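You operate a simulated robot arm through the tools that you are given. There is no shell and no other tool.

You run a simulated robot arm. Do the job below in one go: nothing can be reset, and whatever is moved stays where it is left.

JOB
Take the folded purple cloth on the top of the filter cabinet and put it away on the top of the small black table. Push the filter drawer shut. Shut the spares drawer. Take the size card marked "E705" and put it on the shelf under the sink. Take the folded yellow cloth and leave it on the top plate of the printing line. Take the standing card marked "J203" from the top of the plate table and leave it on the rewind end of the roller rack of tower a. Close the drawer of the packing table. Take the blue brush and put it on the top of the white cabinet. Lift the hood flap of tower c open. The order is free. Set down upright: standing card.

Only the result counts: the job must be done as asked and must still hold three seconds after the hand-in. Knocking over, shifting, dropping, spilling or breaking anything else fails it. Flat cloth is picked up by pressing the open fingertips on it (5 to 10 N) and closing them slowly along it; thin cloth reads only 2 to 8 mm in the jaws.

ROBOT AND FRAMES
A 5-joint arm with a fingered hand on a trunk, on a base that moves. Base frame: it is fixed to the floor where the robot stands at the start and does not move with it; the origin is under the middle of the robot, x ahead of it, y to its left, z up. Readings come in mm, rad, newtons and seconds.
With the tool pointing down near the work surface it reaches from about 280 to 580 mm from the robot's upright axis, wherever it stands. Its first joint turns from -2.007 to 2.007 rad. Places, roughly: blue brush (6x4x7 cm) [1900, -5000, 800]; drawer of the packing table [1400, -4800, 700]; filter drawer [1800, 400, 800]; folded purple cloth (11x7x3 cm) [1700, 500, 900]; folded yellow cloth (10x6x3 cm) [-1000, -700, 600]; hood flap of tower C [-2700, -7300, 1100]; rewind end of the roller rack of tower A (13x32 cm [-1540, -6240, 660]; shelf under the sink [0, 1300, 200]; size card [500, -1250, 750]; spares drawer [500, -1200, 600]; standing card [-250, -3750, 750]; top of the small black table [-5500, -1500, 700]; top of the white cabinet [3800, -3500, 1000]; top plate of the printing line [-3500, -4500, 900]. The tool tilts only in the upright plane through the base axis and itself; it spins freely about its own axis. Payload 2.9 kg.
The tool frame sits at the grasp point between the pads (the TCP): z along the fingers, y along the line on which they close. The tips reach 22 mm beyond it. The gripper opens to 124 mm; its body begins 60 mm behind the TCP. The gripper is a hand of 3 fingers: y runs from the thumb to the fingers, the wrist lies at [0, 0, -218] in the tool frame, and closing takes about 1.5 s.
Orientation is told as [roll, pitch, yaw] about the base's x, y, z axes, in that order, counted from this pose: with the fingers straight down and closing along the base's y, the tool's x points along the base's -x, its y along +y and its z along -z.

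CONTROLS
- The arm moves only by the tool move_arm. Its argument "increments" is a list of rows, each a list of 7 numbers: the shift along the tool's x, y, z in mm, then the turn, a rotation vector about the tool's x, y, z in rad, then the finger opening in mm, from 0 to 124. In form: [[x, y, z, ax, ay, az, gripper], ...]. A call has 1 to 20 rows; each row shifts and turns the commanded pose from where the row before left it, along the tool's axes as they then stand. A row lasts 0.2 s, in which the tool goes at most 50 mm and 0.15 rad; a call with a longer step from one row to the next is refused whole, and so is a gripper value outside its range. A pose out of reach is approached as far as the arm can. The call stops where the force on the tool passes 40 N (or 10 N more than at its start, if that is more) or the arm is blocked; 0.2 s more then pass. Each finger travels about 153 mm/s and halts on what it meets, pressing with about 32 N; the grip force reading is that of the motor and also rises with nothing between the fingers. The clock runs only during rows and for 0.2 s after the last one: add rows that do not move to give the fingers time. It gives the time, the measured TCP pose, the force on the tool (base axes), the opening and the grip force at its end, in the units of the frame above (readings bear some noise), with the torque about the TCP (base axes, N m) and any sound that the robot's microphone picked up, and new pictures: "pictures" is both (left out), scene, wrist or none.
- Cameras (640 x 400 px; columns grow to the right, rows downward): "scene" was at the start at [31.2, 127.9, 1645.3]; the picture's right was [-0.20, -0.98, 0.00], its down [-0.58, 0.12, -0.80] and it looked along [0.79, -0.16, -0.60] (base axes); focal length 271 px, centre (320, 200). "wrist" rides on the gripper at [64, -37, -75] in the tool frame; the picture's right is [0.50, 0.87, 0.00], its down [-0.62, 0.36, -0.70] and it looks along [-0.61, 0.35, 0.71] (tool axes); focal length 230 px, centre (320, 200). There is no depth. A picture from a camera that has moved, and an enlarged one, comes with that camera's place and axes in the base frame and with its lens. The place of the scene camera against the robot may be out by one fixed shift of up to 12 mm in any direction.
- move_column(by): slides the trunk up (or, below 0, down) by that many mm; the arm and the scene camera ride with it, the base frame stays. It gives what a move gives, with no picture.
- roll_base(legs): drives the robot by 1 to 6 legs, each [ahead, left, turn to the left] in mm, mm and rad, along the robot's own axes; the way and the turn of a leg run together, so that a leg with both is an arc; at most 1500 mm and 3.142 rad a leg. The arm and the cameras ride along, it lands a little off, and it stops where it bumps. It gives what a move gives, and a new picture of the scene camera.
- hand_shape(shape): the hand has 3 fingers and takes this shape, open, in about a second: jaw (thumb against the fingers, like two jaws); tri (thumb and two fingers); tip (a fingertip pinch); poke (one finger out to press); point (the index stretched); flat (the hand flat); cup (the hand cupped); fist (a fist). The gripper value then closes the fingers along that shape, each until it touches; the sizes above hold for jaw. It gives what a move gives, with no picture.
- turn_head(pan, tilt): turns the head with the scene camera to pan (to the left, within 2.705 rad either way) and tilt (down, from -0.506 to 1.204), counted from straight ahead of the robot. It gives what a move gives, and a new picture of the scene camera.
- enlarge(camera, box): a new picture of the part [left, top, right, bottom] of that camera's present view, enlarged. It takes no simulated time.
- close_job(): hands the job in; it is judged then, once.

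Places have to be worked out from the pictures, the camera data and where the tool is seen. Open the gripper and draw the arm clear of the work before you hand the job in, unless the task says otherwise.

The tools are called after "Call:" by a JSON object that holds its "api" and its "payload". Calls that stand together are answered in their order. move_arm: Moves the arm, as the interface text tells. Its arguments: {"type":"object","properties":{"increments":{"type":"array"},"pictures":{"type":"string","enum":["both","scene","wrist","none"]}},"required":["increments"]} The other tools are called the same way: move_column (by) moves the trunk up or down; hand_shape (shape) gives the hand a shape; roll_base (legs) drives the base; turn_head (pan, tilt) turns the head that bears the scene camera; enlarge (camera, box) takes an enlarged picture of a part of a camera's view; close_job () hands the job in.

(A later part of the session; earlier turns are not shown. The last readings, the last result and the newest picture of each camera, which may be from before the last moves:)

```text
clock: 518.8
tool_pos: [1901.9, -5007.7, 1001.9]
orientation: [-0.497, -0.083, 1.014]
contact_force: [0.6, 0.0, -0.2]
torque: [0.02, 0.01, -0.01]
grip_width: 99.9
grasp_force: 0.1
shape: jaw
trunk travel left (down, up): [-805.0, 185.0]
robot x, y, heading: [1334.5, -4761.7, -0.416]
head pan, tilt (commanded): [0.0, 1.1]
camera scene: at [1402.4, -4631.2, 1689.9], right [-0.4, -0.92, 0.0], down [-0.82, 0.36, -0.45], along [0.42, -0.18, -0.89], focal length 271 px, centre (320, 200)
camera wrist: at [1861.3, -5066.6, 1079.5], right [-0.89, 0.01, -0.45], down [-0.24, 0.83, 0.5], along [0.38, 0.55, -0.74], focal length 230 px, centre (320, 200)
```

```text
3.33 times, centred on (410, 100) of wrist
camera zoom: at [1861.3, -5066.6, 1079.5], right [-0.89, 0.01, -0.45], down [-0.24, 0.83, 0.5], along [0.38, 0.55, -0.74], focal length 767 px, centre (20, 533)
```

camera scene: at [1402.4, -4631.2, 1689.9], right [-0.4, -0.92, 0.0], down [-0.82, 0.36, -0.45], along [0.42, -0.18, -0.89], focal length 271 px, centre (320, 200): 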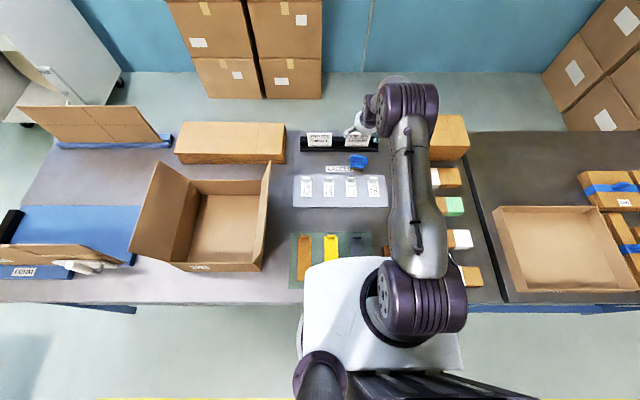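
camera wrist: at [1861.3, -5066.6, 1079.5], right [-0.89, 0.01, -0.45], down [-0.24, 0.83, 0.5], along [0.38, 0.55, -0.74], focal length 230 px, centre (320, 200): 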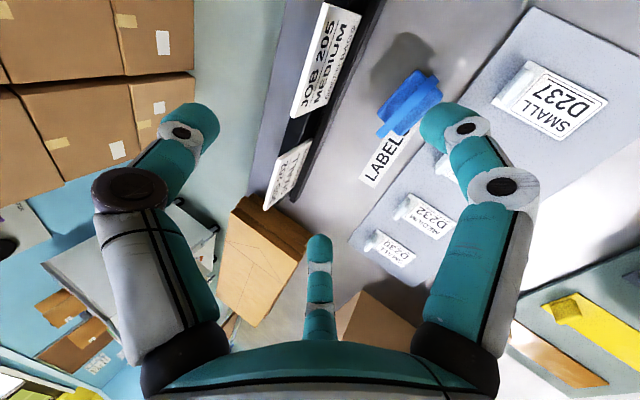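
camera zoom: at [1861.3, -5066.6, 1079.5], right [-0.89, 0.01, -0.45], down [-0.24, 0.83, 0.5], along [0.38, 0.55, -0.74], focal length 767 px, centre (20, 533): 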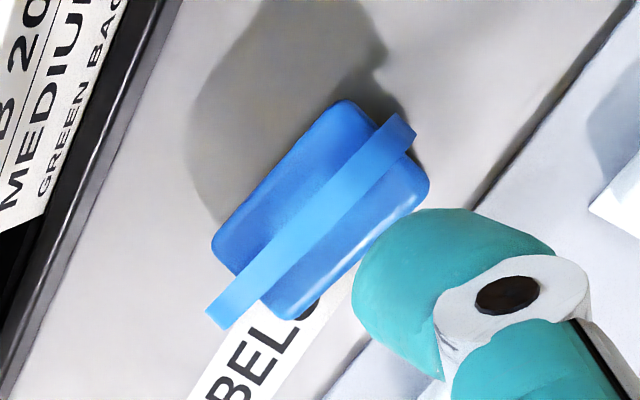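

The brush has a thin upright handle plate, centred near (1893,-5016), and my fingers already close across it. To reduce hand tilt I advance the base 60 mm more and straighten the hand over the brush.

Call:
{"api": "roll_base", "payload": {"legs": [[60, 0, 0]]}}

Call:
{"api": "move_arm", "payload": {"increments": [[6.8, 18.1, -10.4, -0.115, 0.0196, 0, 60], [7, 19.1, -8.1, -0.115, 0.0196, 0, 60], [7.1, 19.9, -5.7, -0.115, 0.0196, 0, 60], [0, 0, 0, 0, 0, 0, 60]], "pictures": "both"}}

Call:
{"api": "enlarge", "payload": {"camera": "wrist", "box": [240, 0, 440, 180]}}

```text
clock: 519.7
tool_pos: [1956.5, -5031.7, 1001.8]
orientation: [-0.495, -0.081, 1.013]
contact_force: [-0.1, 0.3, -0.5]
torque: [-0.01, 0.01, 0.01]
grip_width: 99.7
grasp_force: 0.0
shape: jaw
trunk travel left (down, up): [-805.0, 185.0]
robot x, y, heading: [1391.5, -4791.0, -0.417]
head pan, tilt (commanded): [0.0, 1.1]
camera scene: at [1458.9, -4656.0, 1689.9], right [-0.4, -0.92, 0.0], down [-0.82, 0.36, -0.45], along [0.42, -0.18, -0.89], focal length 271 px, centre (320, 200)
```

scene: 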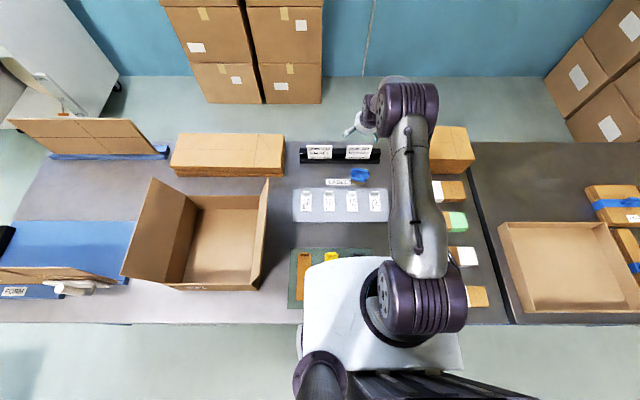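

```text
clock: 520.7
tool_pos: [1894.2, -5016.7, 1002.2]
orientation: [-0.146, -0.021, 0.997]
contact_force: [-0.8, 0.2, -0.2]
torque: [0.02, -0.02, -0.01]
grip_width: 60.4
grasp_force: 0.0
shape: jaw
trunk travel left (down, up): [-805.0, 185.0]
robot x, y, heading: [1391.2, -4790.6, -0.41]
head pan, tilt (commanded): [0.0, 1.1]
camera scene: at [1458.5, -4655.8, 1689.9], right [-0.4, -0.92, 0.0], down [-0.82, 0.36, -0.45], along [0.42, -0.18, -0.89], focal length 271 px, centre (320, 200)
camera wrist: at [1878.9, -5086.0, 1079.7], right [-0.99, 0.05, -0.14], down [-0.05, 0.75, 0.65], along [0.14, 0.66, -0.74], focal length 230 px, centre (320, 200)
```

scene: 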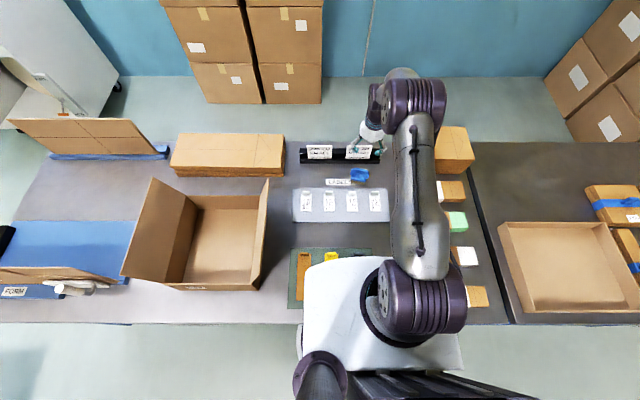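
wrist: 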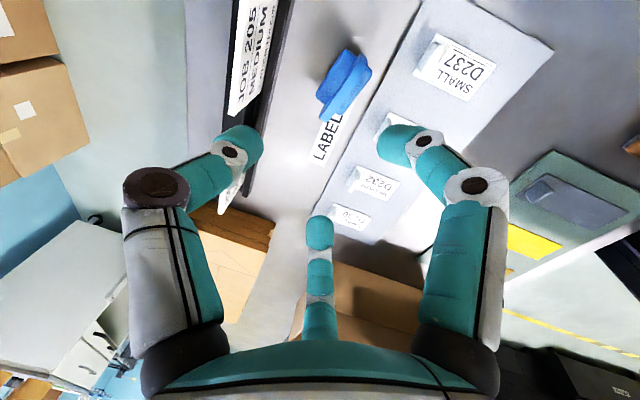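

```text
2.22 times, centred on (340, 90) of wrist
camera zoom: at [1878.9, -5086.0, 1079.7], right [-0.99, 0.05, -0.14], down [-0.05, 0.75, 0.65], along [0.14, 0.66, -0.74], focal length 511 px, centre (276, 444)
```

zoom: 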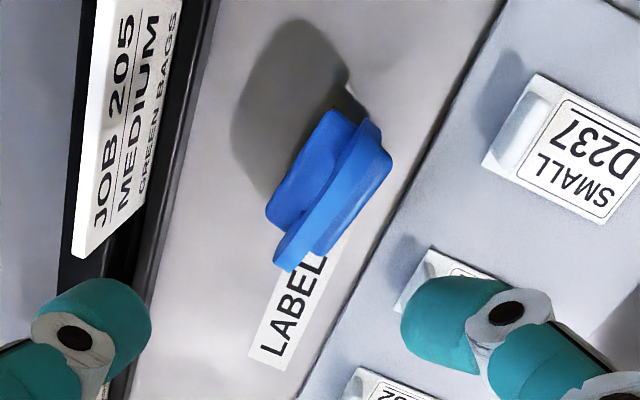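

The handle centre is within 2 mm of my TCP axis. I descend vertically around the handle plate, stopping just above its final depth to check.

Call:
{"api": "move_arm", "payload": {"increments": [[0.8, 5.4, 39.5, 0, 0, 0, 60], [0.8, 5.4, 39.5, 0, 0, 0, 60], [0.8, 5.4, 39.5, 0, 0, 0, 60], [0.6, 4.1, 30, 0, 0, 0, 60], [0, 0, 0, 0, 0, 0, 60]], "pictures": "both"}}

Call:
{"api": "enlarge", "payload": {"camera": "wrist", "box": [220, 60, 440, 240]}}

```text
clock: 521.9
tool_pos: [1895.6, -5016.3, 851.2]
orientation: [-0.148, -0.023, 0.995]
contact_force: [0.6, -0.2, 0.8]
torque: [0.03, 0.0, 0.01]
grip_width: 60.5
grasp_force: 0.0
shape: jaw
trunk travel left (down, up): [-805.0, 185.0]
robot x, y, heading: [1390.8, -4783.5, -0.415]
head pan, tilt (commanded): [0.0, 1.1]
camera scene: at [1458.2, -4655.8, 1689.9], right [-0.4, -0.92, 0.0], down [-0.82, 0.36, -0.45], along [0.42, -0.18, -0.89], focal length 271 px, centre (320, 200)
camera wrist: at [1880.7, -5086.3, 928.8], right [-0.99, 0.05, -0.14], down [-0.06, 0.75, 0.65], along [0.14, 0.65, -0.74], focal length 230 px, centre (320, 200)
```

scene: 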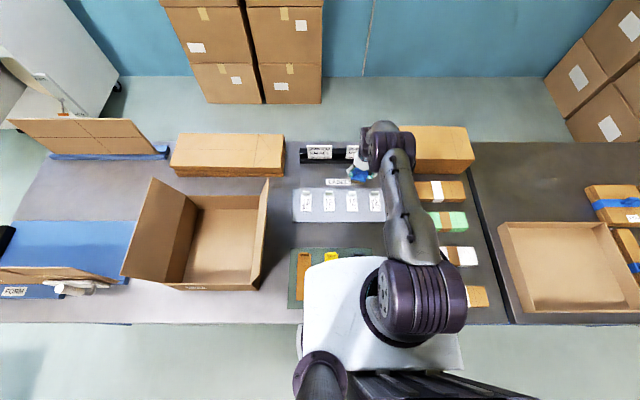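
wrist: 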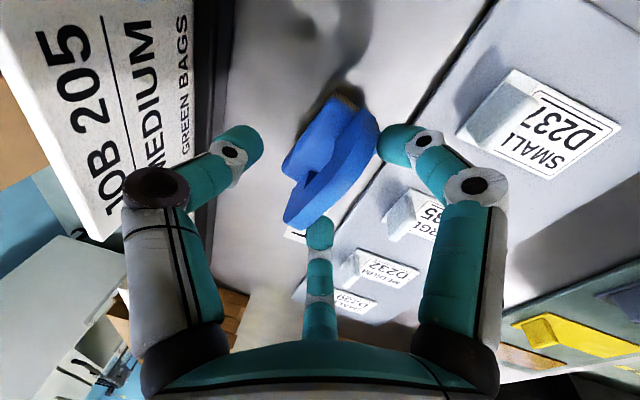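

```text
2.22 times, centred on (330, 150) of wrist
camera zoom: at [1880.7, -5086.3, 928.8], right [-0.99, 0.05, -0.14], down [-0.06, 0.75, 0.65], along [0.14, 0.65, -0.74], focal length 511 px, centre (298, 311)
```

zoom: 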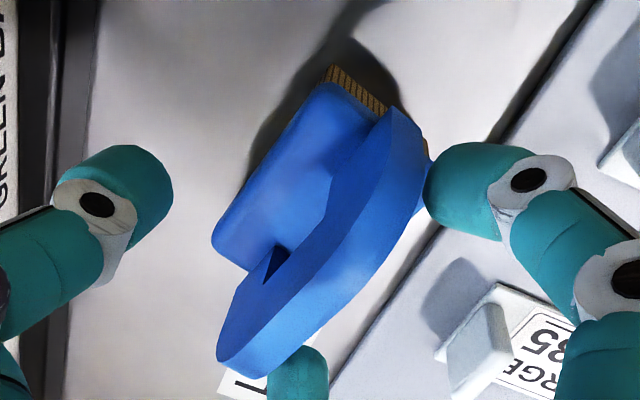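

The handle's top is near z≈848 and well centred; the cards behind stay clear of the thumb. I lower 19 mm more and close on the handle.

Call:
{"api": "move_arm", "payload": {"increments": [[2, 0.3, 10, 0, 0, 0, 60], [2, 0.3, 9, 0, 0, 0, 60], [0, 0, 0, 0, 0, 0, 60]], "pictures": "none"}}

Call:
{"api": "move_arm", "payload": {"increments": [[0, 0, 0, 0, 0, 0, 48], [0, 0, 0, 0, 0, 0, 38], [0, 0, 0, 0, 0, 0, 29], [0, 0, 0, 0, 0, 0, 21], [0, 0, 0, 0, 0, 0, 14], [0, 0, 0, 0, 0, 0, 7], [0, 0, 0, 0, 0, 0, 0], [0, 0, 0, 0, 0, 0, 0]], "pictures": "both"}}

```text
clock: 522.7
tool_pos: [1894.7, -5019.9, 834.4]
orientation: [-0.154, -0.02, 0.996]
contact_force: [1.1, 2.9, 20.5]
torque: [0.8, -0.05, -0.06]
grip_width: 61.4
grasp_force: 0.1
shape: jaw
trunk travel left (down, up): [-805.0, 185.0]
robot x, y, heading: [1391.5, -4785.8, -0.412]
head pan, tilt (commanded): [0.0, 1.1]
```

```text
clock: 523.8
tool_pos: [1894.3, -5020.6, 837.7]
orientation: [-0.159, -0.023, 0.996]
contact_force: [-6.2, 5.6, 30.2]
torque: [0.91, 0.08, 0.14]
grip_width: 22.0
grasp_force: 0.0
shape: jaw
trunk travel left (down, up): [-805.0, 185.0]
robot x, y, heading: [1394.8, -4786.3, -0.413]
head pan, tilt (commanded): [0.0, 1.1]
stopped in row 5: the force on the tool passed its limit at 42 N (the readings are from after the stop); the commanded pose is now the measured one
camera scene: at [1451.8, -4652.8, 1689.9], right [-0.4, -0.92, 0.0], down [-0.81, 0.36, -0.46], along [0.42, -0.18, -0.89], focal length 271 px, centre (320, 200)
camera wrist: at [1879.4, -5088.7, 915.5], right [-0.99, 0.05, -0.15], down [-0.06, 0.76, 0.65], along [0.14, 0.65, -0.75], focal length 230 px, centre (320, 200)
```

scene: 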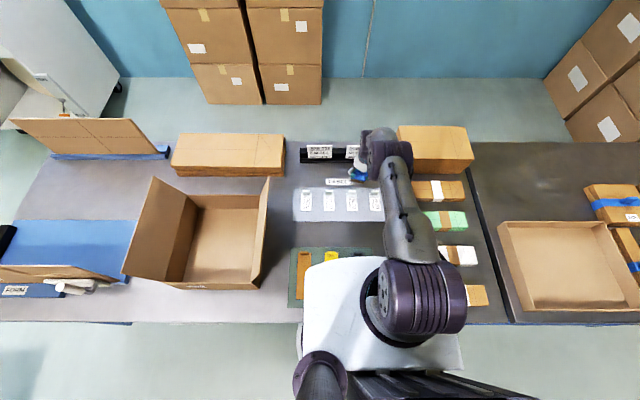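
wrist: 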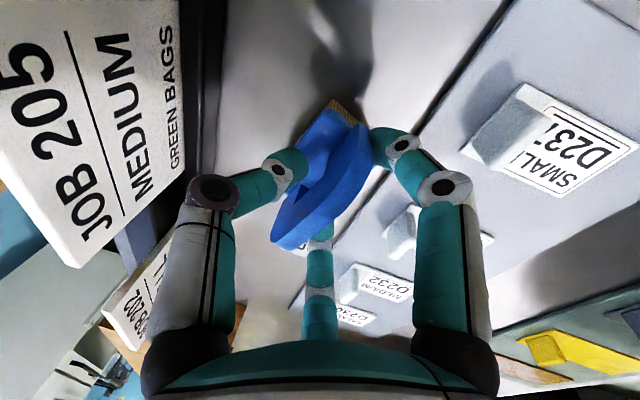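

The fingertips rest on the brush's base block. I raise 6 mm and close fully on the handle plate.

Call:
{"api": "move_arm", "payload": {"increments": [[0, 0, -6, 0, 0, 0, 24], [0, 0, 0, 0, 0, 0, 20], [0, 0, 0, 0, 0, 0, 14], [0, 0, 0, 0, 0, 0, 8], [0, 0, 0, 0, 0, 0, 2], [0, 0, 0, 0, 0, 0, 0], [0, 0, 0, 0, 0, 0, 0]], "pictures": "wrist"}}

```text
clock: 525.4
tool_pos: [1895.0, -5020.1, 839.7]
orientation: [-0.15, -0.021, 0.998]
contact_force: [-0.2, 0.3, -0.5]
torque: [-0.02, 0.01, 0.03]
grip_width: 6.8
grasp_force: 31.9
shape: jaw
trunk travel left (down, up): [-805.0, 185.0]
robot x, y, heading: [1391.8, -4786.4, -0.413]
head pan, tilt (commanded): [0.0, 1.1]
camera wrist: at [1880.6, -5089.8, 917.1], right [-0.99, 0.05, -0.14], down [-0.06, 0.76, 0.65], along [0.14, 0.65, -0.74], focal length 230 px, centre (320, 200)
```

wrist: 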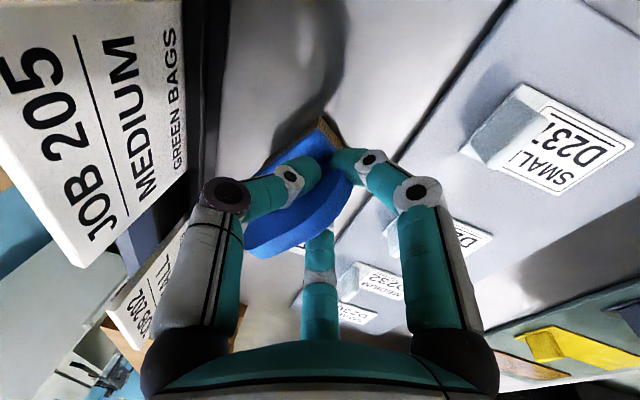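

The grip reads 6.8 mm with full force, so the handle is pinched. I lift carefully and check.

Call:
{"api": "move_arm", "payload": {"increments": [[0.3, 1.5, -10, 0, 0, 0, 0], [0.6, 3, -20, 0, 0, 0, 0], [0.8, 5, -34, 0, 0, 0, 0], [0.8, 5, -34, 0, 0, 0, 0], [0.8, 5, -34, 0, 0, 0, 0], [0, 0, 0, 0, 0, 0, 0]], "pictures": "both"}}

Call:
{"api": "enlarge", "payload": {"camera": "scene", "box": [300, 110, 440, 210]}}

```text
clock: 526.8
tool_pos: [1859.1, -5005.4, 966.5]
orientation: [-0.15, -0.02, 0.995]
contact_force: [0.3, 0.4, -1.1]
torque: [-0.01, 0.02, 0.04]
grip_width: 6.9
grasp_force: 31.6
shape: jaw
trunk travel left (down, up): [-805.0, 185.0]
robot x, y, heading: [1392.5, -4791.7, -0.41]
head pan, tilt (commanded): [0.0, 1.1]
camera scene: at [1459.3, -4656.2, 1689.9], right [-0.4, -0.92, 0.0], down [-0.82, 0.36, -0.45], along [0.42, -0.18, -0.89], focal length 271 px, centre (320, 200)
camera wrist: at [1844.8, -5074.8, 1044.8], right [-0.99, 0.05, -0.14], down [-0.06, 0.76, 0.65], along [0.14, 0.65, -0.74], focal length 230 px, centre (320, 200)
```

scene: 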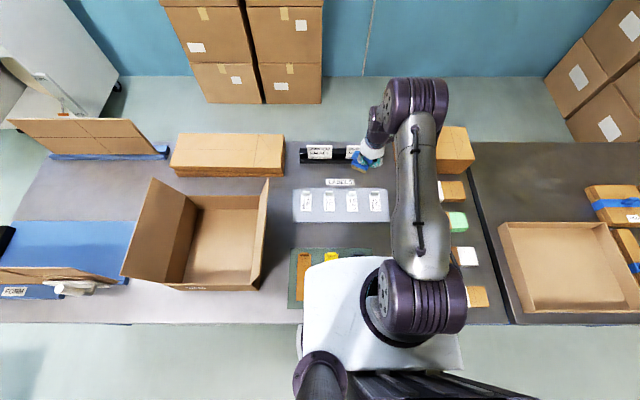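
wrist: 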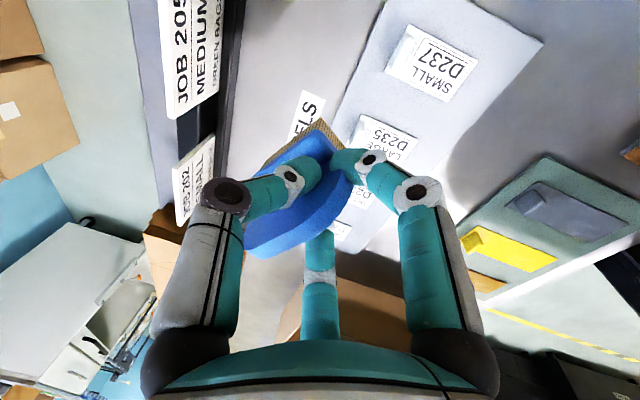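

```text
4.00 times, centred on (370, 160) of scene
camera zoom: at [1459.3, -4656.2, 1689.9], right [-0.4, -0.92, 0.0], down [-0.82, 0.36, -0.45], along [0.42, -0.18, -0.89], focal length 1084 px, centre (120, 360)
```

zoom: 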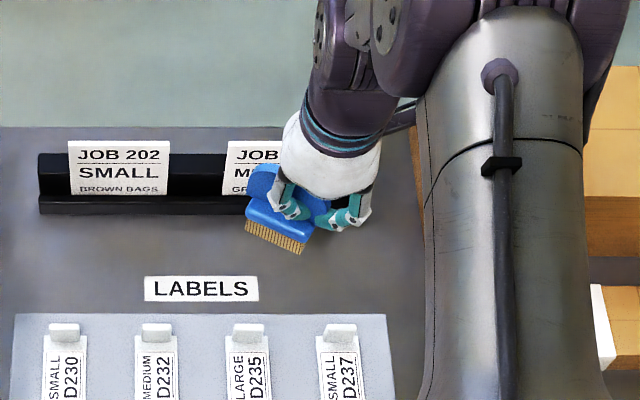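

The brush is lifted. I back out from the table and drive along to the white cabinet's area.

Call:
{"api": "roll_base", "payload": {"legs": [[-480, 0, 0], [0, 1400, 0], [0, 500, 0]]}}

Call:
{"api": "turn_head", "payload": {"pan": 0.1, "tilt": 0.4}}

```text
clock: 535.9
tool_pos: [1968.3, -3545.6, 966.0]
orientation: [-0.149, -0.018, 1.0]
contact_force: [0.3, -0.2, -1.3]
torque: [-0.01, 0.05, 0.0]
grip_width: 7.0
grasp_force: 32.1
shape: jaw
trunk travel left (down, up): [-805.0, 185.0]
robot x, y, heading: [1500.9, -3328.7, -0.412]
head pan, tilt (commanded): [0.0, 1.1]
stopped in leg 2: the robot was blocked; the commanded pose is now the measured one
camera scene: at [1567.4, -3197.3, 1689.7], right [-0.4, -0.92, 0.0], down [-0.82, 0.36, -0.45], along [0.42, -0.18, -0.89], focal length 271 px, centre (320, 200)
```

scene: 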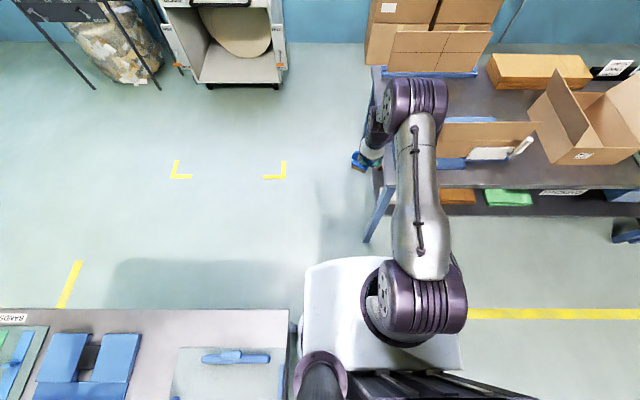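

```text
clock: 537.0
tool_pos: [1966.9, -3549.3, 966.8]
orientation: [-0.152, -0.02, 0.996]
contact_force: [0.2, -0.2, -1.0]
torque: [-0.02, 0.0, 0.04]
grip_width: 7.2
grasp_force: 32.0
shape: jaw
trunk travel left (down, up): [-805.0, 185.0]
robot x, y, heading: [1496.3, -3327.6, -0.41]
head pan, tilt (commanded): [0.099, 0.4]
camera scene: at [1596.8, -3202.5, 1746.7], right [-0.31, -0.95, 0.0], down [-0.37, 0.12, -0.92], along [0.88, -0.28, -0.39], focal length 271 px, centre (320, 200)
```

scene: 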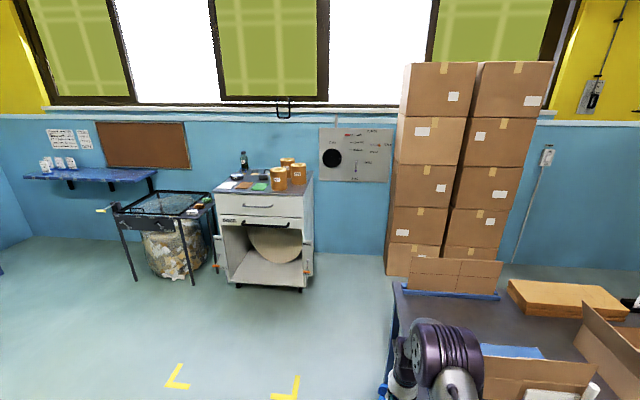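

The base touched the table on the left and stopped. I move off it slightly and weave between the two tables toward the white cabinet.

Call:
{"api": "roll_base", "payload": {"legs": [[0, -15, 0], [200, 0, 0], [110, 115, 0], [300, 400, 0], [600, 120, 0]]}}

Call:
{"api": "turn_head", "payload": {"pan": 0.1, "tilt": 0.6}}

Call:
{"api": "enlarge", "payload": {"camera": "scene", "box": [160, 80, 480, 280]}}

```text
clock: 545.5
tool_pos: [3318.6, -3461.0, 966.3]
orientation: [-0.149, -0.02, 1.002]
contact_force: [-0.3, -0.7, -1.6]
torque: [-0.03, 0.01, 0.0]
grip_width: 6.8
grasp_force: 32.1
shape: jaw
trunk travel left (down, up): [-805.0, 185.0]
robot x, y, heading: [2849.7, -3244.8, -0.405]
head pan, tilt (commanded): [0.099, 0.4]
camera scene: at [2946.6, -3117.2, 1746.7], right [-0.3, -0.95, 0.0], down [-0.37, 0.12, -0.92], along [0.88, -0.28, -0.39], focal length 271 px, centre (320, 200)
```

scene: 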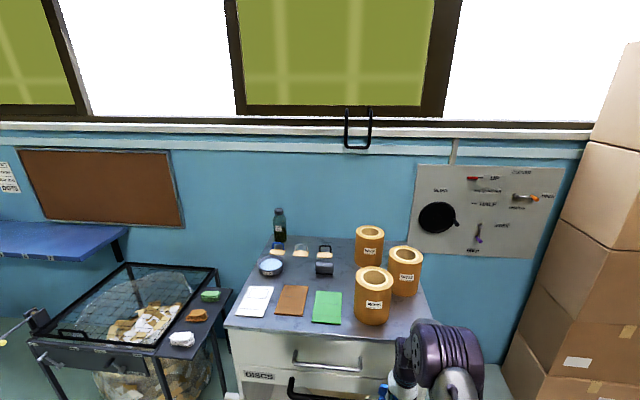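

```text
clock: 546.2
tool_pos: [3319.9, -3460.2, 966.7]
orientation: [-0.151, -0.021, 1.002]
contact_force: [1.1, 0.3, -0.5]
torque: [0.0, -0.01, -0.05]
grip_width: 6.8
grasp_force: 31.7
shape: jaw
trunk travel left (down, up): [-805.0, 185.0]
robot x, y, heading: [2845.2, -3246.8, -0.412]
head pan, tilt (commanded): [0.099, 0.6]
camera scene: at [2942.5, -3116.0, 1728.6], right [-0.3, -0.95, 0.0], down [-0.54, 0.17, -0.83], along [0.79, -0.25, -0.56], focal length 271 px, centre (320, 200)
```

scene: 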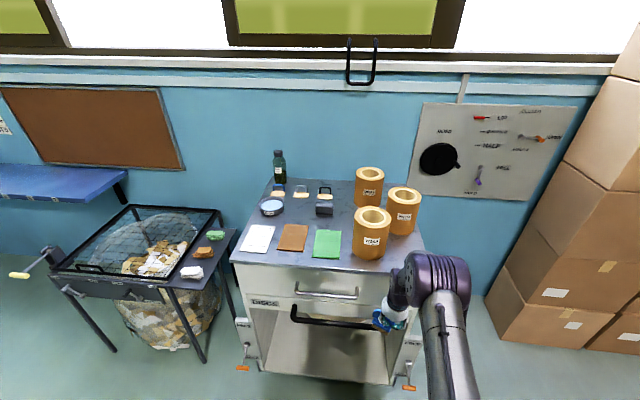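

```text
2.00 times, centred on (320, 180) of scene
camera zoom: at [2942.5, -3116.0, 1728.6], right [-0.3, -0.95, 0.0], down [-0.54, 0.17, -0.83], along [0.79, -0.25, -0.56], focal length 542 px, centre (320, 240)
```

zoom: 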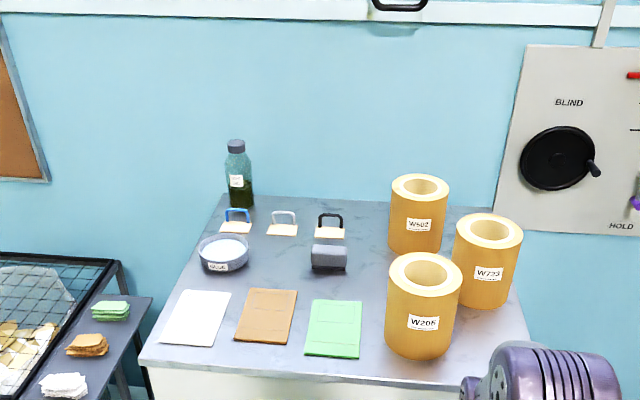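

The cabinet top is crowded, but there's a free patch between the tape dispenser and the paper cores at about (4850,-1705) in room terms. I raise the hand well above the cores before driving up to the cabinet.

Call:
{"api": "move_column", "payload": {"by": 110}}

Call:
{"api": "move_arm", "payload": {"increments": [[-0.9, -5.9, -39.5, 0, 0, 0, 0], [-0.9, -5.9, -39.5, 0, 0, 0, 0], [-0.9, -5.9, -39.5, 0, 0, 0, 0], [-0.9, -5.9, -39.5, 0, 0, 0, 0], [-0.9, -5.9, -39.5, 0, 0, 0, 0], [0, 0, 0, 0, 0, 0, 0]], "pictures": "none"}}

Call:
{"api": "roll_base", "payload": {"legs": [[200, 133, 0]]}}

Call:
{"api": "turn_head", "payload": {"pan": 0.15, "tilt": 0.8}}

Call:
{"api": "enlarge", "payload": {"camera": "scene", "box": [180, 80, 500, 280]}}

```text
clock: 547.6
tool_pos: [3318.8, -3460.5, 1076.5]
orientation: [-0.15, -0.022, 1.002]
contact_force: [-1.0, -0.6, -1.6]
torque: [-0.01, 0.03, -0.01]
grip_width: 7.0
grasp_force: 31.9
shape: jaw
trunk travel left (down, up): [-915.0, 75.0]
robot x, y, heading: [2850.9, -3252.8, -0.407]
head pan, tilt (commanded): [0.099, 0.6]
```

```text
clock: 549.0
tool_pos: [3319.6, -3460.8, 1276.2]
orientation: [-0.149, -0.021, 1.003]
contact_force: [0.3, -0.1, -1.6]
torque: [-0.02, 0.01, -0.02]
grip_width: 6.9
grasp_force: 32.2
shape: jaw
trunk travel left (down, up): [-915.0, 75.0]
robot x, y, heading: [2851.1, -3245.3, -0.41]
head pan, tilt (commanded): [0.099, 0.6]
```

```text
clock: 550.8
tool_pos: [3554.6, -3419.5, 1276.1]
orientation: [-0.15, -0.02, 1.0]
contact_force: [0.6, 1.3, 0.1]
torque: [-0.07, 0.02, 0.0]
grip_width: 7.1
grasp_force: 32.3
shape: jaw
trunk travel left (down, up): [-915.0, 75.0]
robot x, y, heading: [3088.0, -3203.3, -0.405]
head pan, tilt (commanded): [0.099, 0.6]
camera scene: at [3177.5, -3074.0, 1838.6], right [-0.3, -0.95, 0.0], down [-0.54, 0.17, -0.83], along [0.79, -0.25, -0.56], focal length 271 px, centre (320, 200)
```

scene: 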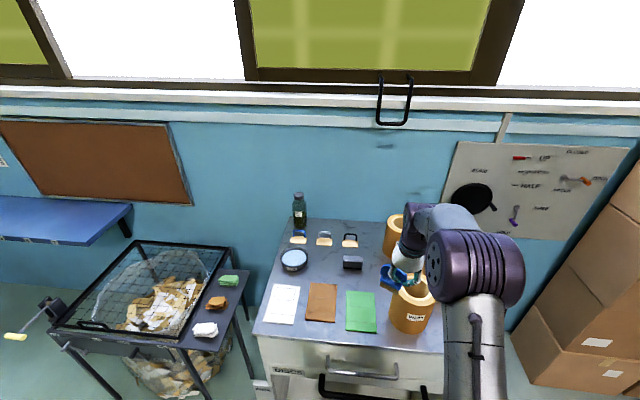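

```text
clock: 551.6
tool_pos: [3556.1, -3419.7, 1276.5]
orientation: [-0.149, -0.02, 0.998]
contact_force: [0.3, -0.5, -0.7]
torque: [0.0, 0.01, 0.0]
grip_width: 6.7
grasp_force: 31.3
shape: jaw
trunk travel left (down, up): [-915.0, 75.0]
robot x, y, heading: [3084.0, -3203.7, -0.409]
head pan, tilt (commanded): [0.15, 0.799]
camera scene: at [3173.5, -3067.4, 1821.6], right [-0.26, -0.97, 0.0], down [-0.69, 0.18, -0.7], along [0.67, -0.18, -0.72], focal length 271 px, centre (320, 200)
```

scene: 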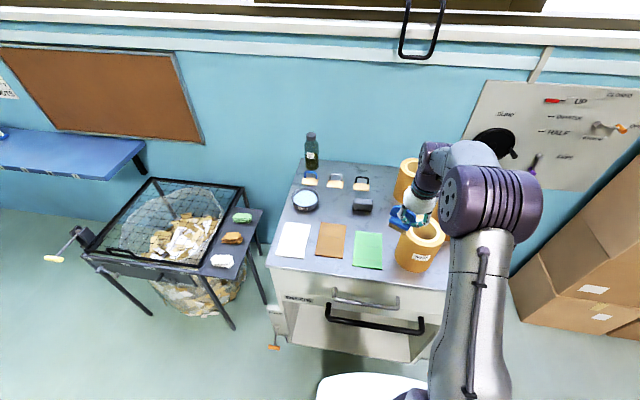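

```text
2.00 times, centred on (340, 180) of scene
camera zoom: at [3173.5, -3067.4, 1821.6], right [-0.26, -0.97, 0.0], down [-0.69, 0.18, -0.7], along [0.67, -0.18, -0.72], focal length 542 px, centre (280, 240)
```

zoom: 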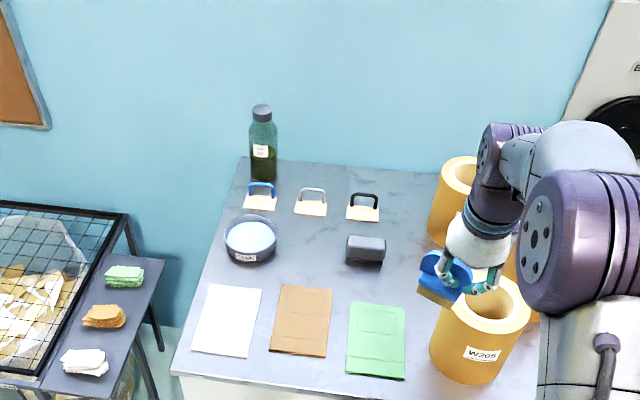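

Top is at z≈1000. The brush hangs about 28 mm to the left of my grip, so I aim the TCP at (4845,-1728), between the dispenser and the cores, and drive the last bit.

Call:
{"api": "roll_base", "payload": {"legs": [[150, -24, 0]]}}

Call:
{"api": "move_arm", "payload": {"increments": [[0, 0, 0, 0, 0, 0, 0]], "pictures": "wrist"}}

```text
clock: 552.9
tool_pos: [3680.6, -3498.2, 1276.9]
orientation: [-0.151, -0.021, 1.006]
contact_force: [0.9, 0.8, -1.1]
torque: [-0.02, 0.01, 0.04]
grip_width: 6.7
grasp_force: 32.1
shape: jaw
trunk travel left (down, up): [-915.0, 75.0]
robot x, y, heading: [3211.2, -3289.6, -0.401]
head pan, tilt (commanded): [0.15, 0.799]
camera scene: at [3297.2, -3146.8, 1821.7], right [-0.25, -0.97, 0.0], down [-0.69, 0.18, -0.7], along [0.68, -0.18, -0.72], focal length 271 px, centre (320, 200)
```

scene: 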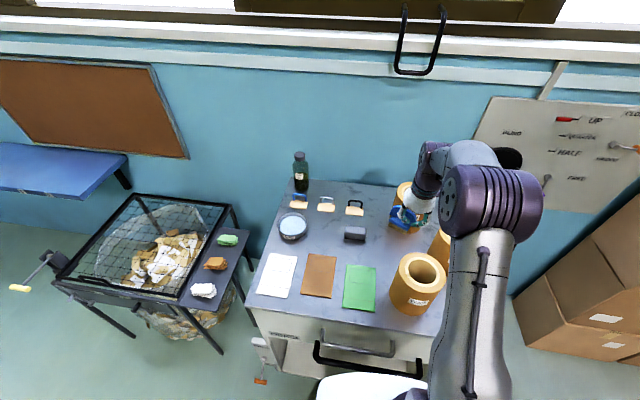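

```text
clock: 553.3
tool_pos: [3680.9, -3498.2, 1276.1]
orientation: [-0.152, -0.021, 1.003]
contact_force: [0.4, 0.2, -0.2]
torque: [-0.05, 0.02, -0.05]
grip_width: 7.0
grasp_force: 32.1
shape: jaw
trunk travel left (down, up): [-915.0, 75.0]
robot x, y, heading: [3214.0, -3285.4, -0.401]
head pan, tilt (commanded): [0.15, 0.799]
camera wrist: at [3667.4, -3567.1, 1354.0], right [-0.99, 0.04, -0.14], down [-0.06, 0.76, 0.65], along [0.13, 0.65, -0.74], focal length 230 px, centre (320, 200)
```

wrist: 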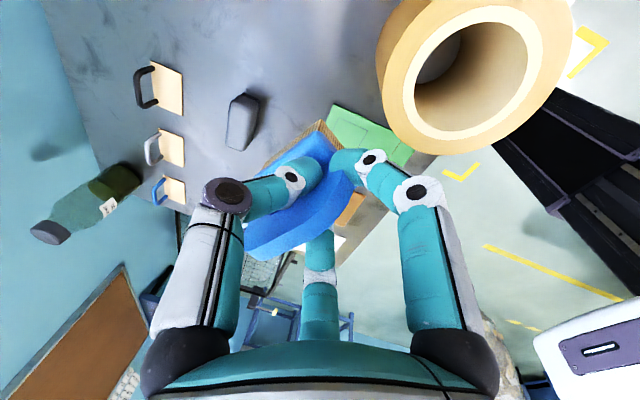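

The wrist view confirms the positions of dispenser and core. I move the last 73 mm forward and descend toward the free patch.

Call:
{"api": "move_arm", "payload": {"increments": [[-9.2, -35.1, 5.5, 0, 0, 0, 0], [-9.2, -35.1, 5.5, 0, 0, 0, 0], [0.8, 5.6, 37.6, 0, 0, 0, 0], [0.8, 5.6, 37.6, 0, 0, 0, 0], [0.8, 5.6, 37.6, 0, 0, 0, 0], [0, 0, 0, 0, 0, 0, 0]], "pictures": "both"}}

Call:
{"api": "enlarge", "payload": {"camera": "scene", "box": [260, 140, 480, 320]}}

```text
clock: 554.7
tool_pos: [3751.9, -3521.8, 1160.8]
orientation: [-0.149, -0.022, 1.004]
contact_force: [0.1, -0.9, 0.3]
torque: [-0.03, 0.0, 0.01]
grip_width: 6.4
grasp_force: 32.8
shape: jaw
trunk travel left (down, up): [-915.0, 75.0]
robot x, y, heading: [3208.6, -3282.2, -0.41]
head pan, tilt (commanded): [0.15, 0.799]
camera scene: at [3298.5, -3147.9, 1821.7], right [-0.25, -0.97, 0.0], down [-0.69, 0.18, -0.7], along [0.67, -0.18, -0.72], focal length 271 px, centre (320, 200)
camera wrist: at [3737.5, -3591.0, 1238.9], right [-0.99, 0.04, -0.14], down [-0.06, 0.75, 0.65], along [0.13, 0.66, -0.74], focal length 230 px, centre (320, 200)
```

scene: 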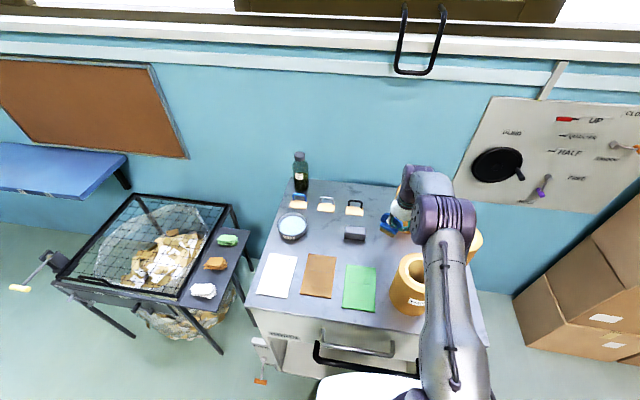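
wrist: 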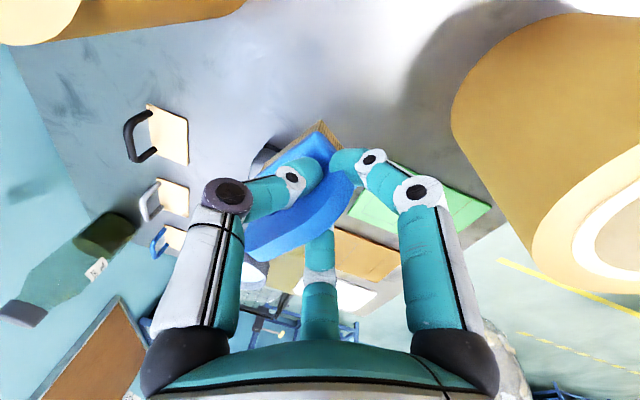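

```text
2.22 times, centred on (370, 230) of scene
camera zoom: at [3298.5, -3147.9, 1821.7], right [-0.25, -0.97, 0.0], down [-0.69, 0.18, -0.7], along [0.67, -0.18, -0.72], focal length 602 px, centre (209, 133)
```

zoom: 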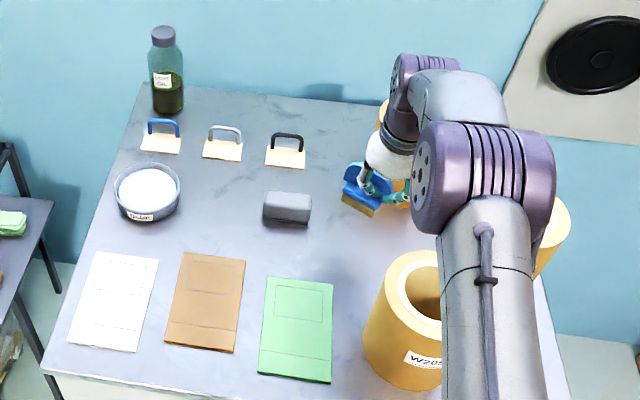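

The brush is over the free patch, clear of the dispenser and cores. I lower it to the top.

Call:
{"api": "move_arm", "payload": {"increments": [[0.8, 5.6, 37.6, 0, 0, 0, 0], [0.7, 4.8, 32, 0, 0, 0, 0], [0.2, 1.5, 10, 0, 0, 0, 0], [0, 0, 0, 0, 0, 0, 0]], "pictures": "none"}}

Call:
{"api": "move_arm", "payload": {"increments": [[0.1, 0.6, 4, 0, 0, 0, 0], [0.1, 0.6, 4, 0, 0, 0, 0]], "pictures": "none"}}

Call:
{"api": "move_arm", "payload": {"increments": [[0.1, 0.5, 3, 0, 0, 0, 0], [0.1, 0.5, 3, 0, 0, 0, 0]], "pictures": "none"}}

```text
clock: 555.7
tool_pos: [3752.2, -3520.8, 1080.2]
orientation: [-0.149, -0.023, 1.003]
contact_force: [0.0, -0.1, -0.2]
torque: [-0.03, 0.01, -0.02]
grip_width: 6.8
grasp_force: 31.4
shape: jaw
trunk travel left (down, up): [-915.0, 75.0]
robot x, y, heading: [3216.2, -3287.1, -0.407]
head pan, tilt (commanded): [0.15, 0.799]
```

```text
clock: 556.3
tool_pos: [3752.8, -3521.2, 1073.1]
orientation: [-0.15, -0.022, 1.004]
contact_force: [0.1, -0.1, -1.5]
torque: [0.02, 0.02, -0.01]
grip_width: 6.7
grasp_force: 31.7
shape: jaw
trunk travel left (down, up): [-915.0, 75.0]
robot x, y, heading: [3215.5, -3286.7, -0.407]
head pan, tilt (commanded): [0.15, 0.799]
```

```text
clock: 556.9
tool_pos: [3752.2, -3521.1, 1067.0]
orientation: [-0.151, -0.023, 1.002]
contact_force: [0.2, 1.3, 0.0]
torque: [0.01, 0.02, -0.01]
grip_width: 7.0
grasp_force: 31.8
shape: jaw
trunk travel left (down, up): [-915.0, 75.0]
robot x, y, heading: [3212.5, -3286.9, -0.403]
head pan, tilt (commanded): [0.15, 0.799]
```

I continue in 3 mm steps until contact.

Call:
{"api": "move_arm", "payload": {"increments": [[0.1, 0.5, 3, 0, 0, 0, 0], [0.1, 0.5, 3, 0, 0, 0, 0]], "pictures": "none"}}

Call:
{"api": "move_arm", "payload": {"increments": [[0.1, 0.5, 3, 0, 0, 0, 0], [0, 0, 0, 0, 0, 0, 0]], "pictures": "none"}}

Call:
{"api": "move_arm", "payload": {"increments": [[0.1, 0.5, 3, 0, 0, 0, 0], [0, 0, 0, 0, 0, 0, 0]], "pictures": "both"}}

```text
clock: 557.5
tool_pos: [3753.3, -3520.0, 1060.5]
orientation: [-0.15, -0.023, 1.004]
contact_force: [-0.4, -0.1, -0.7]
torque: [-0.02, 0.01, 0.02]
grip_width: 6.9
grasp_force: 32.3
shape: jaw
trunk travel left (down, up): [-915.0, 75.0]
robot x, y, heading: [3213.4, -3282.2, -0.406]
head pan, tilt (commanded): [0.15, 0.799]
```

```text
clock: 558.1
tool_pos: [3751.8, -3521.0, 1057.6]
orientation: [-0.149, -0.022, 1.004]
contact_force: [-0.1, -0.4, -1.2]
torque: [0.0, -0.01, 0.0]
grip_width: 6.9
grasp_force: 32.0
shape: jaw
trunk travel left (down, up): [-915.0, 75.0]
robot x, y, heading: [3212.9, -3285.8, -0.409]
head pan, tilt (commanded): [0.15, 0.799]
```

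```text
clock: 558.7
tool_pos: [3752.5, -3520.0, 1055.3]
orientation: [-0.151, -0.022, 1.003]
contact_force: [0.4, -0.1, 2.3]
torque: [-0.07, 0.03, 0.01]
grip_width: 6.9
grasp_force: 32.2
shape: jaw
trunk travel left (down, up): [-915.0, 75.0]
robot x, y, heading: [3213.9, -3284.7, -0.407]
head pan, tilt (commanded): [0.15, 0.799]
camera scene: at [3299.1, -3148.1, 1821.7], right [-0.25, -0.97, 0.0], down [-0.69, 0.18, -0.7], along [0.67, -0.18, -0.72], focal length 271 px, centre (320, 200)
camera wrist: at [3737.8, -3590.5, 1133.3], right [-0.99, 0.04, -0.14], down [-0.06, 0.75, 0.65], along [0.13, 0.66, -0.74], focal length 230 px, centre (320, 200)
```

scene: 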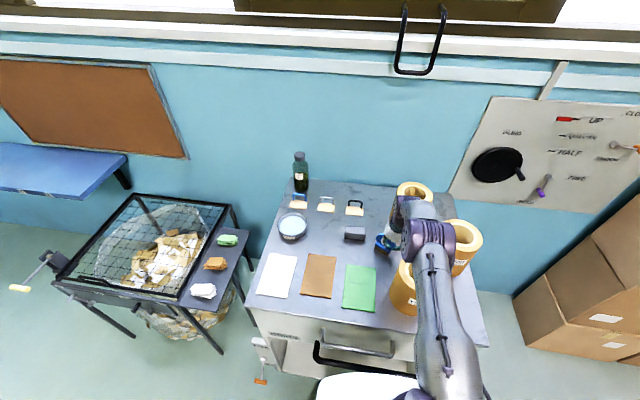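
wrist: 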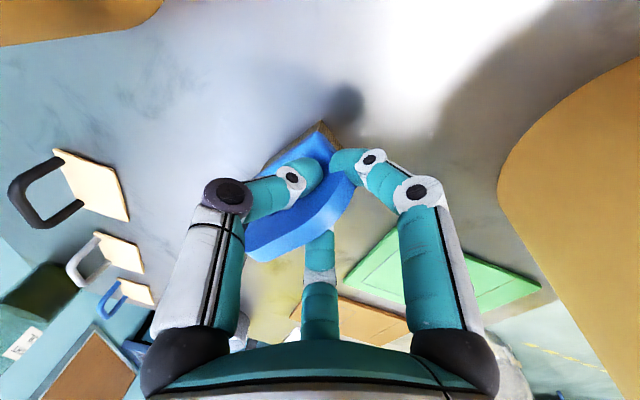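

First contact (2 N). One more small press, then I open the fingers and rise.

Call:
{"api": "move_arm", "payload": {"increments": [[0.1, 0.4, 2.5, 0, 0, 0, 0], [0, 0, 0, 0, 0, 0, 0]], "pictures": "none"}}

Call:
{"api": "move_arm", "payload": {"increments": [[0, 0, 0, 0, 0, 0, 10], [0, 0, 0, 0, 0, 0, 18], [0, 0, 0, 0, 0, 0, 28], [0, 0, 0, 0, 0, 0, 40], [0, 0, 0, 0, 0, 0, 50], [0, 0, 0, 0, 0, 0, 50]], "pictures": "both"}}

```text
clock: 559.3
tool_pos: [3750.9, -3521.0, 1055.5]
orientation: [-0.154, -0.025, 1.004]
contact_force: [2.1, -1.4, 16.4]
torque: [-0.1, -0.14, 0.05]
grip_width: 7.0
grasp_force: 32.1
shape: jaw
trunk travel left (down, up): [-915.0, 75.0]
robot x, y, heading: [3214.2, -3287.2, -0.398]
head pan, tilt (commanded): [0.15, 0.799]
```

```text
clock: 560.7
tool_pos: [3751.1, -3520.4, 1052.8]
orientation: [-0.15, -0.025, 1.005]
contact_force: [-0.5, -2.1, 6.5]
torque: [0.07, 0.01, 0.01]
grip_width: 47.7
grasp_force: 0.1
shape: jaw
trunk travel left (down, up): [-915.0, 75.0]
robot x, y, heading: [3212.7, -3284.6, -0.402]
head pan, tilt (commanded): [0.15, 0.799]
camera scene: at [3297.7, -3148.4, 1821.8], right [-0.25, -0.97, 0.0], down [-0.69, 0.18, -0.7], along [0.68, -0.18, -0.72], focal length 271 px, centre (320, 200)
camera wrist: at [3736.6, -3590.8, 1130.7], right [-0.99, 0.04, -0.14], down [-0.06, 0.75, 0.65], along [0.13, 0.66, -0.74], focal length 230 px, centre (320, 200)
```

scene: 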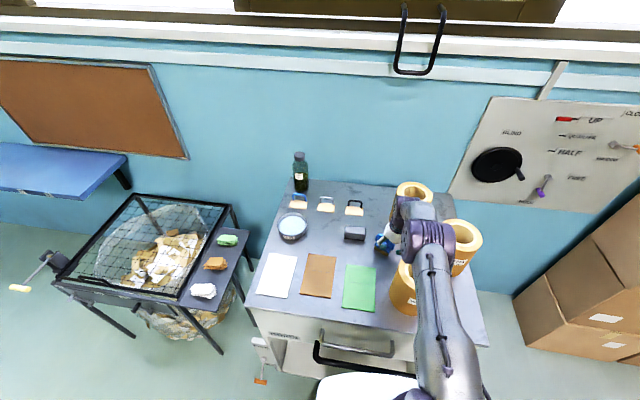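
wrist: 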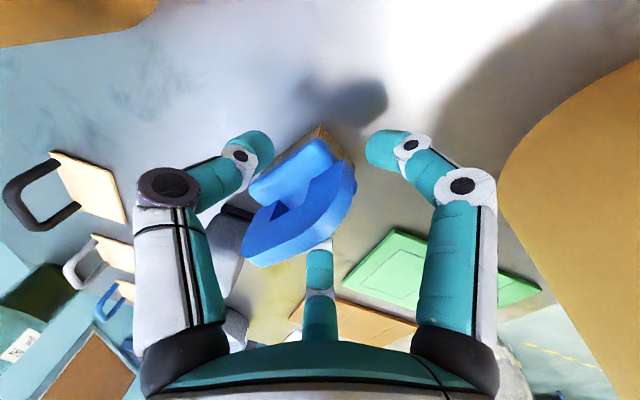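

The brush stands free on the cabinet. I rise straight up.

Call:
{"api": "move_arm", "payload": {"increments": [[-0.2, -1.2, -8, 0, 0, 0, 52], [-0.4, -2.8, -19, 0, 0, 0, 52], [-0.8, -5.6, -37.6, 0, 0, 0, 52], [-0.8, -5.6, -37.6, 0, 0, 0, 52], [-0.8, -5.6, -37.6, 0, 0, 0, 52], [-0.8, -5.6, -37.6, 0, 0, 0, 52], [0, 0, 0, 0, 0, 0, 52]], "pictures": "both"}}

Call:
{"api": "enlarge", "payload": {"camera": "wrist", "box": [160, 0, 480, 200]}}

```text
clock: 562.3
tool_pos: [3753.4, -3521.5, 1232.2]
orientation: [-0.151, -0.023, 1.004]
contact_force: [0.1, -0.1, 0.2]
torque: [-0.02, 0.02, -0.01]
grip_width: 52.1
grasp_force: 0.1
shape: jaw
trunk travel left (down, up): [-915.0, 75.0]
robot x, y, heading: [3210.0, -3284.7, -0.406]
head pan, tilt (commanded): [0.15, 0.799]
camera scene: at [3299.9, -3148.4, 1821.6], right [-0.25, -0.97, 0.0], down [-0.69, 0.18, -0.7], along [0.67, -0.18, -0.72], focal length 271 px, centre (320, 200)
camera wrist: at [3738.9, -3591.4, 1309.8], right [-0.99, 0.04, -0.14], down [-0.06, 0.75, 0.65], along [0.13, 0.66, -0.74], focal length 230 px, centre (320, 200)
```

scene: 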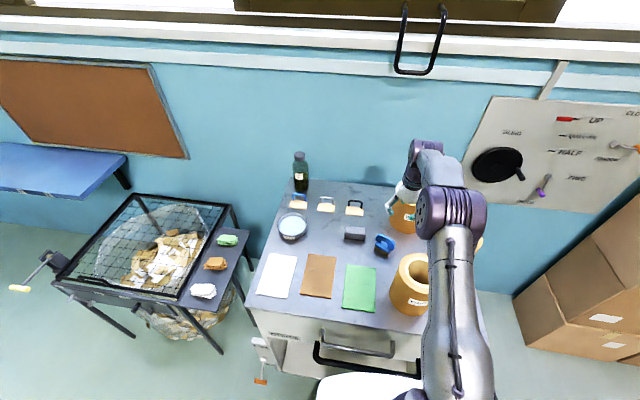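
wrist: 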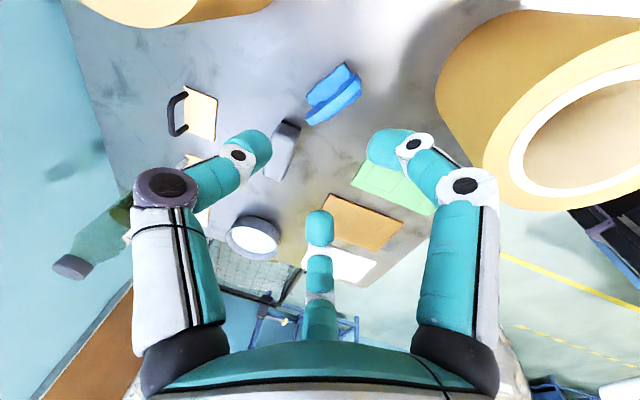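

```text
2.00 times, centred on (320, 100) of wrist
camera zoom: at [3738.9, -3591.4, 1309.8], right [-0.99, 0.04, -0.14], down [-0.06, 0.75, 0.65], along [0.13, 0.66, -0.74], focal length 460 px, centre (320, 400)
```

zoom: 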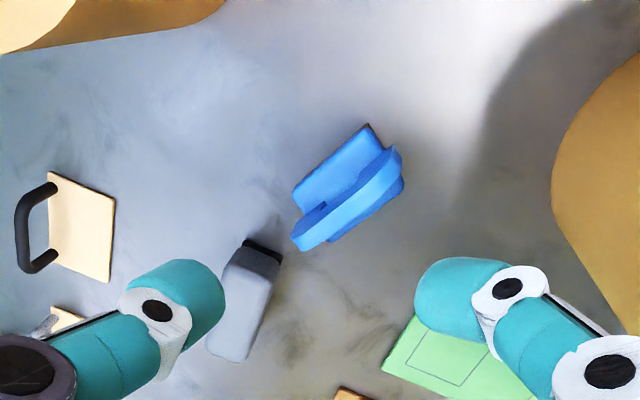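

The brush stands on the white cabinet and nothing else moved. I back out, fold the arm, and drive to the bag machine's aisle side for the last two jobs there.

Call:
{"api": "roll_base", "payload": {"legs": [[-650, 0, 0]]}}

Call:
{"api": "move_arm", "payload": {"increments": [[6, 40, -6, 0, 0, 0, 100], [6, 40, -6, 0, 0, 0, 100], [6, 40, -6, 0, 0, 0, 100], [6, 40, -6, 0, 0, 0, 100], [6, 40, -6, -0.074, 0.0126, 0, 100], [3, 20, 0, -0.074, 0.0126, 0, 100]], "pictures": "none"}}

Call:
{"api": "move_column", "payload": {"by": -190}}

Call:
{"api": "roll_base", "payload": {"legs": [[0, 1230, 0], [-1400, 0, 0], [-1270, 250, 0], [0, 0, -1.57]]}}

Call:
{"api": "turn_head", "payload": {"pan": 0.0, "tilt": 0.7}}

```text
clock: 566.0
tool_pos: [3156.3, -3264.2, 1231.5]
orientation: [-0.15, -0.023, 1.007]
contact_force: [0.8, -0.3, 0.0]
torque: [0.0, -0.02, 0.0]
grip_width: 51.4
grasp_force: 0.2
shape: jaw
trunk travel left (down, up): [-915.0, 75.0]
robot x, y, heading: [2615.7, -3031.6, -0.401]
head pan, tilt (commanded): [0.15, 0.799]
camera scene: at [2702.3, -2892.5, 1821.6], right [-0.25, -0.97, 0.0], down [-0.69, 0.18, -0.7], along [0.67, -0.17, -0.72], focal length 271 px, centre (320, 200)
```

scene: 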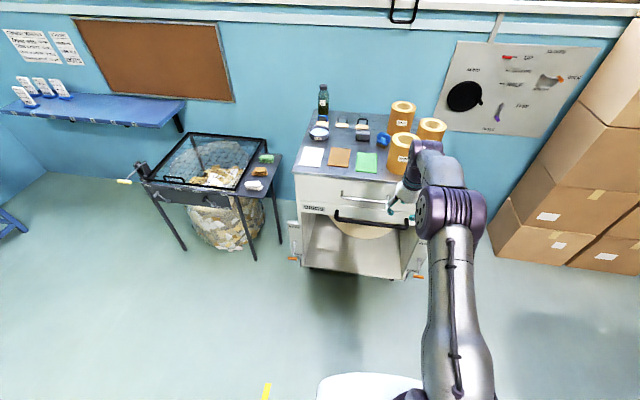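

```text
clock: 567.4
tool_pos: [2949.5, -3173.8, 1230.2]
orientation: [0.001, 0.001, 1.005]
contact_force: [0.0, -0.8, 0.2]
torque: [-0.02, 0.02, 0.01]
grip_width: 99.6
grasp_force: 0.1
shape: jaw
trunk travel left (down, up): [-915.0, 75.0]
robot x, y, heading: [2613.0, -3026.7, -0.401]
head pan, tilt (commanded): [0.15, 0.799]
```

```text
clock: 569.4
tool_pos: [2950.2, -3174.5, 1038.0]
orientation: [-0.001, 0.0, 1.005]
contact_force: [-0.1, -0.6, 1.1]
torque: [0.0, 0.02, 0.0]
grip_width: 99.6
grasp_force: 0.0
shape: jaw
trunk travel left (down, up): [-725.0, 265.0]
robot x, y, heading: [2620.7, -3029.0, -0.406]
head pan, tilt (commanded): [0.15, 0.799]
```

```text
clock: 592.2
tool_pos: [600.6, -947.4, 1040.1]
orientation: [-0.002, 0.0, -0.562]
contact_force: [0.1, -0.6, -0.3]
torque: [-0.01, 0.01, -0.01]
grip_width: 100.0
grasp_force: 0.0
shape: jaw
trunk travel left (down, up): [-725.0, 265.0]
robot x, y, heading: [742.2, -615.6, -1.97]
head pan, tilt (commanded): [0.15, 0.799]
camera scene: at [886.2, -691.1, 1631.7], right [-0.97, 0.25, 0.0], down [0.18, 0.69, -0.7], along [-0.17, -0.68, -0.72], focal length 271 px, centre (320, 200)
```

scene: 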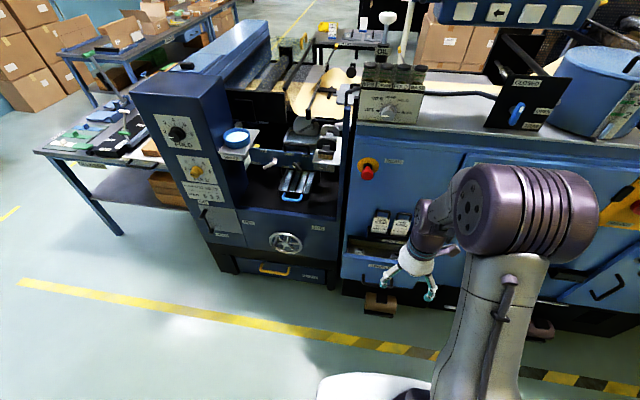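

```text
clock: 592.9
tool_pos: [601.3, -947.1, 1040.0]
orientation: [-0.002, 0.001, -0.563]
contact_force: [0.3, 0.3, -0.1]
torque: [0.02, 0.03, -0.02]
grip_width: 99.9
grasp_force: 0.0
shape: jaw
trunk travel left (down, up): [-725.0, 265.0]
robot x, y, heading: [742.4, -615.0, -1.968]
head pan, tilt (commanded): [0.0, 0.7]
camera scene: at [873.1, -691.2, 1639.9], right [-0.92, 0.39, 0.0], down [0.25, 0.59, -0.76], along [-0.3, -0.7, -0.64], focal length 271 px, centre (320, 200)
```

scene: 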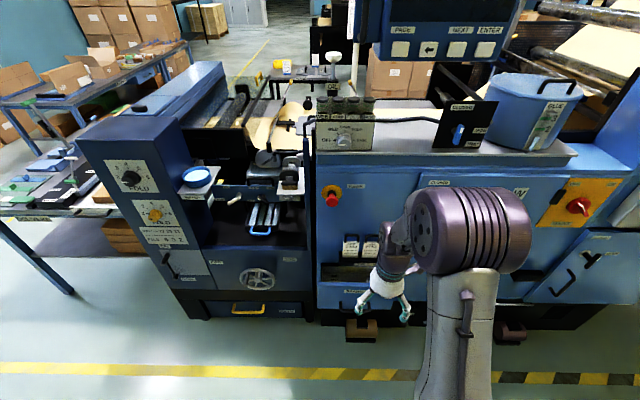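

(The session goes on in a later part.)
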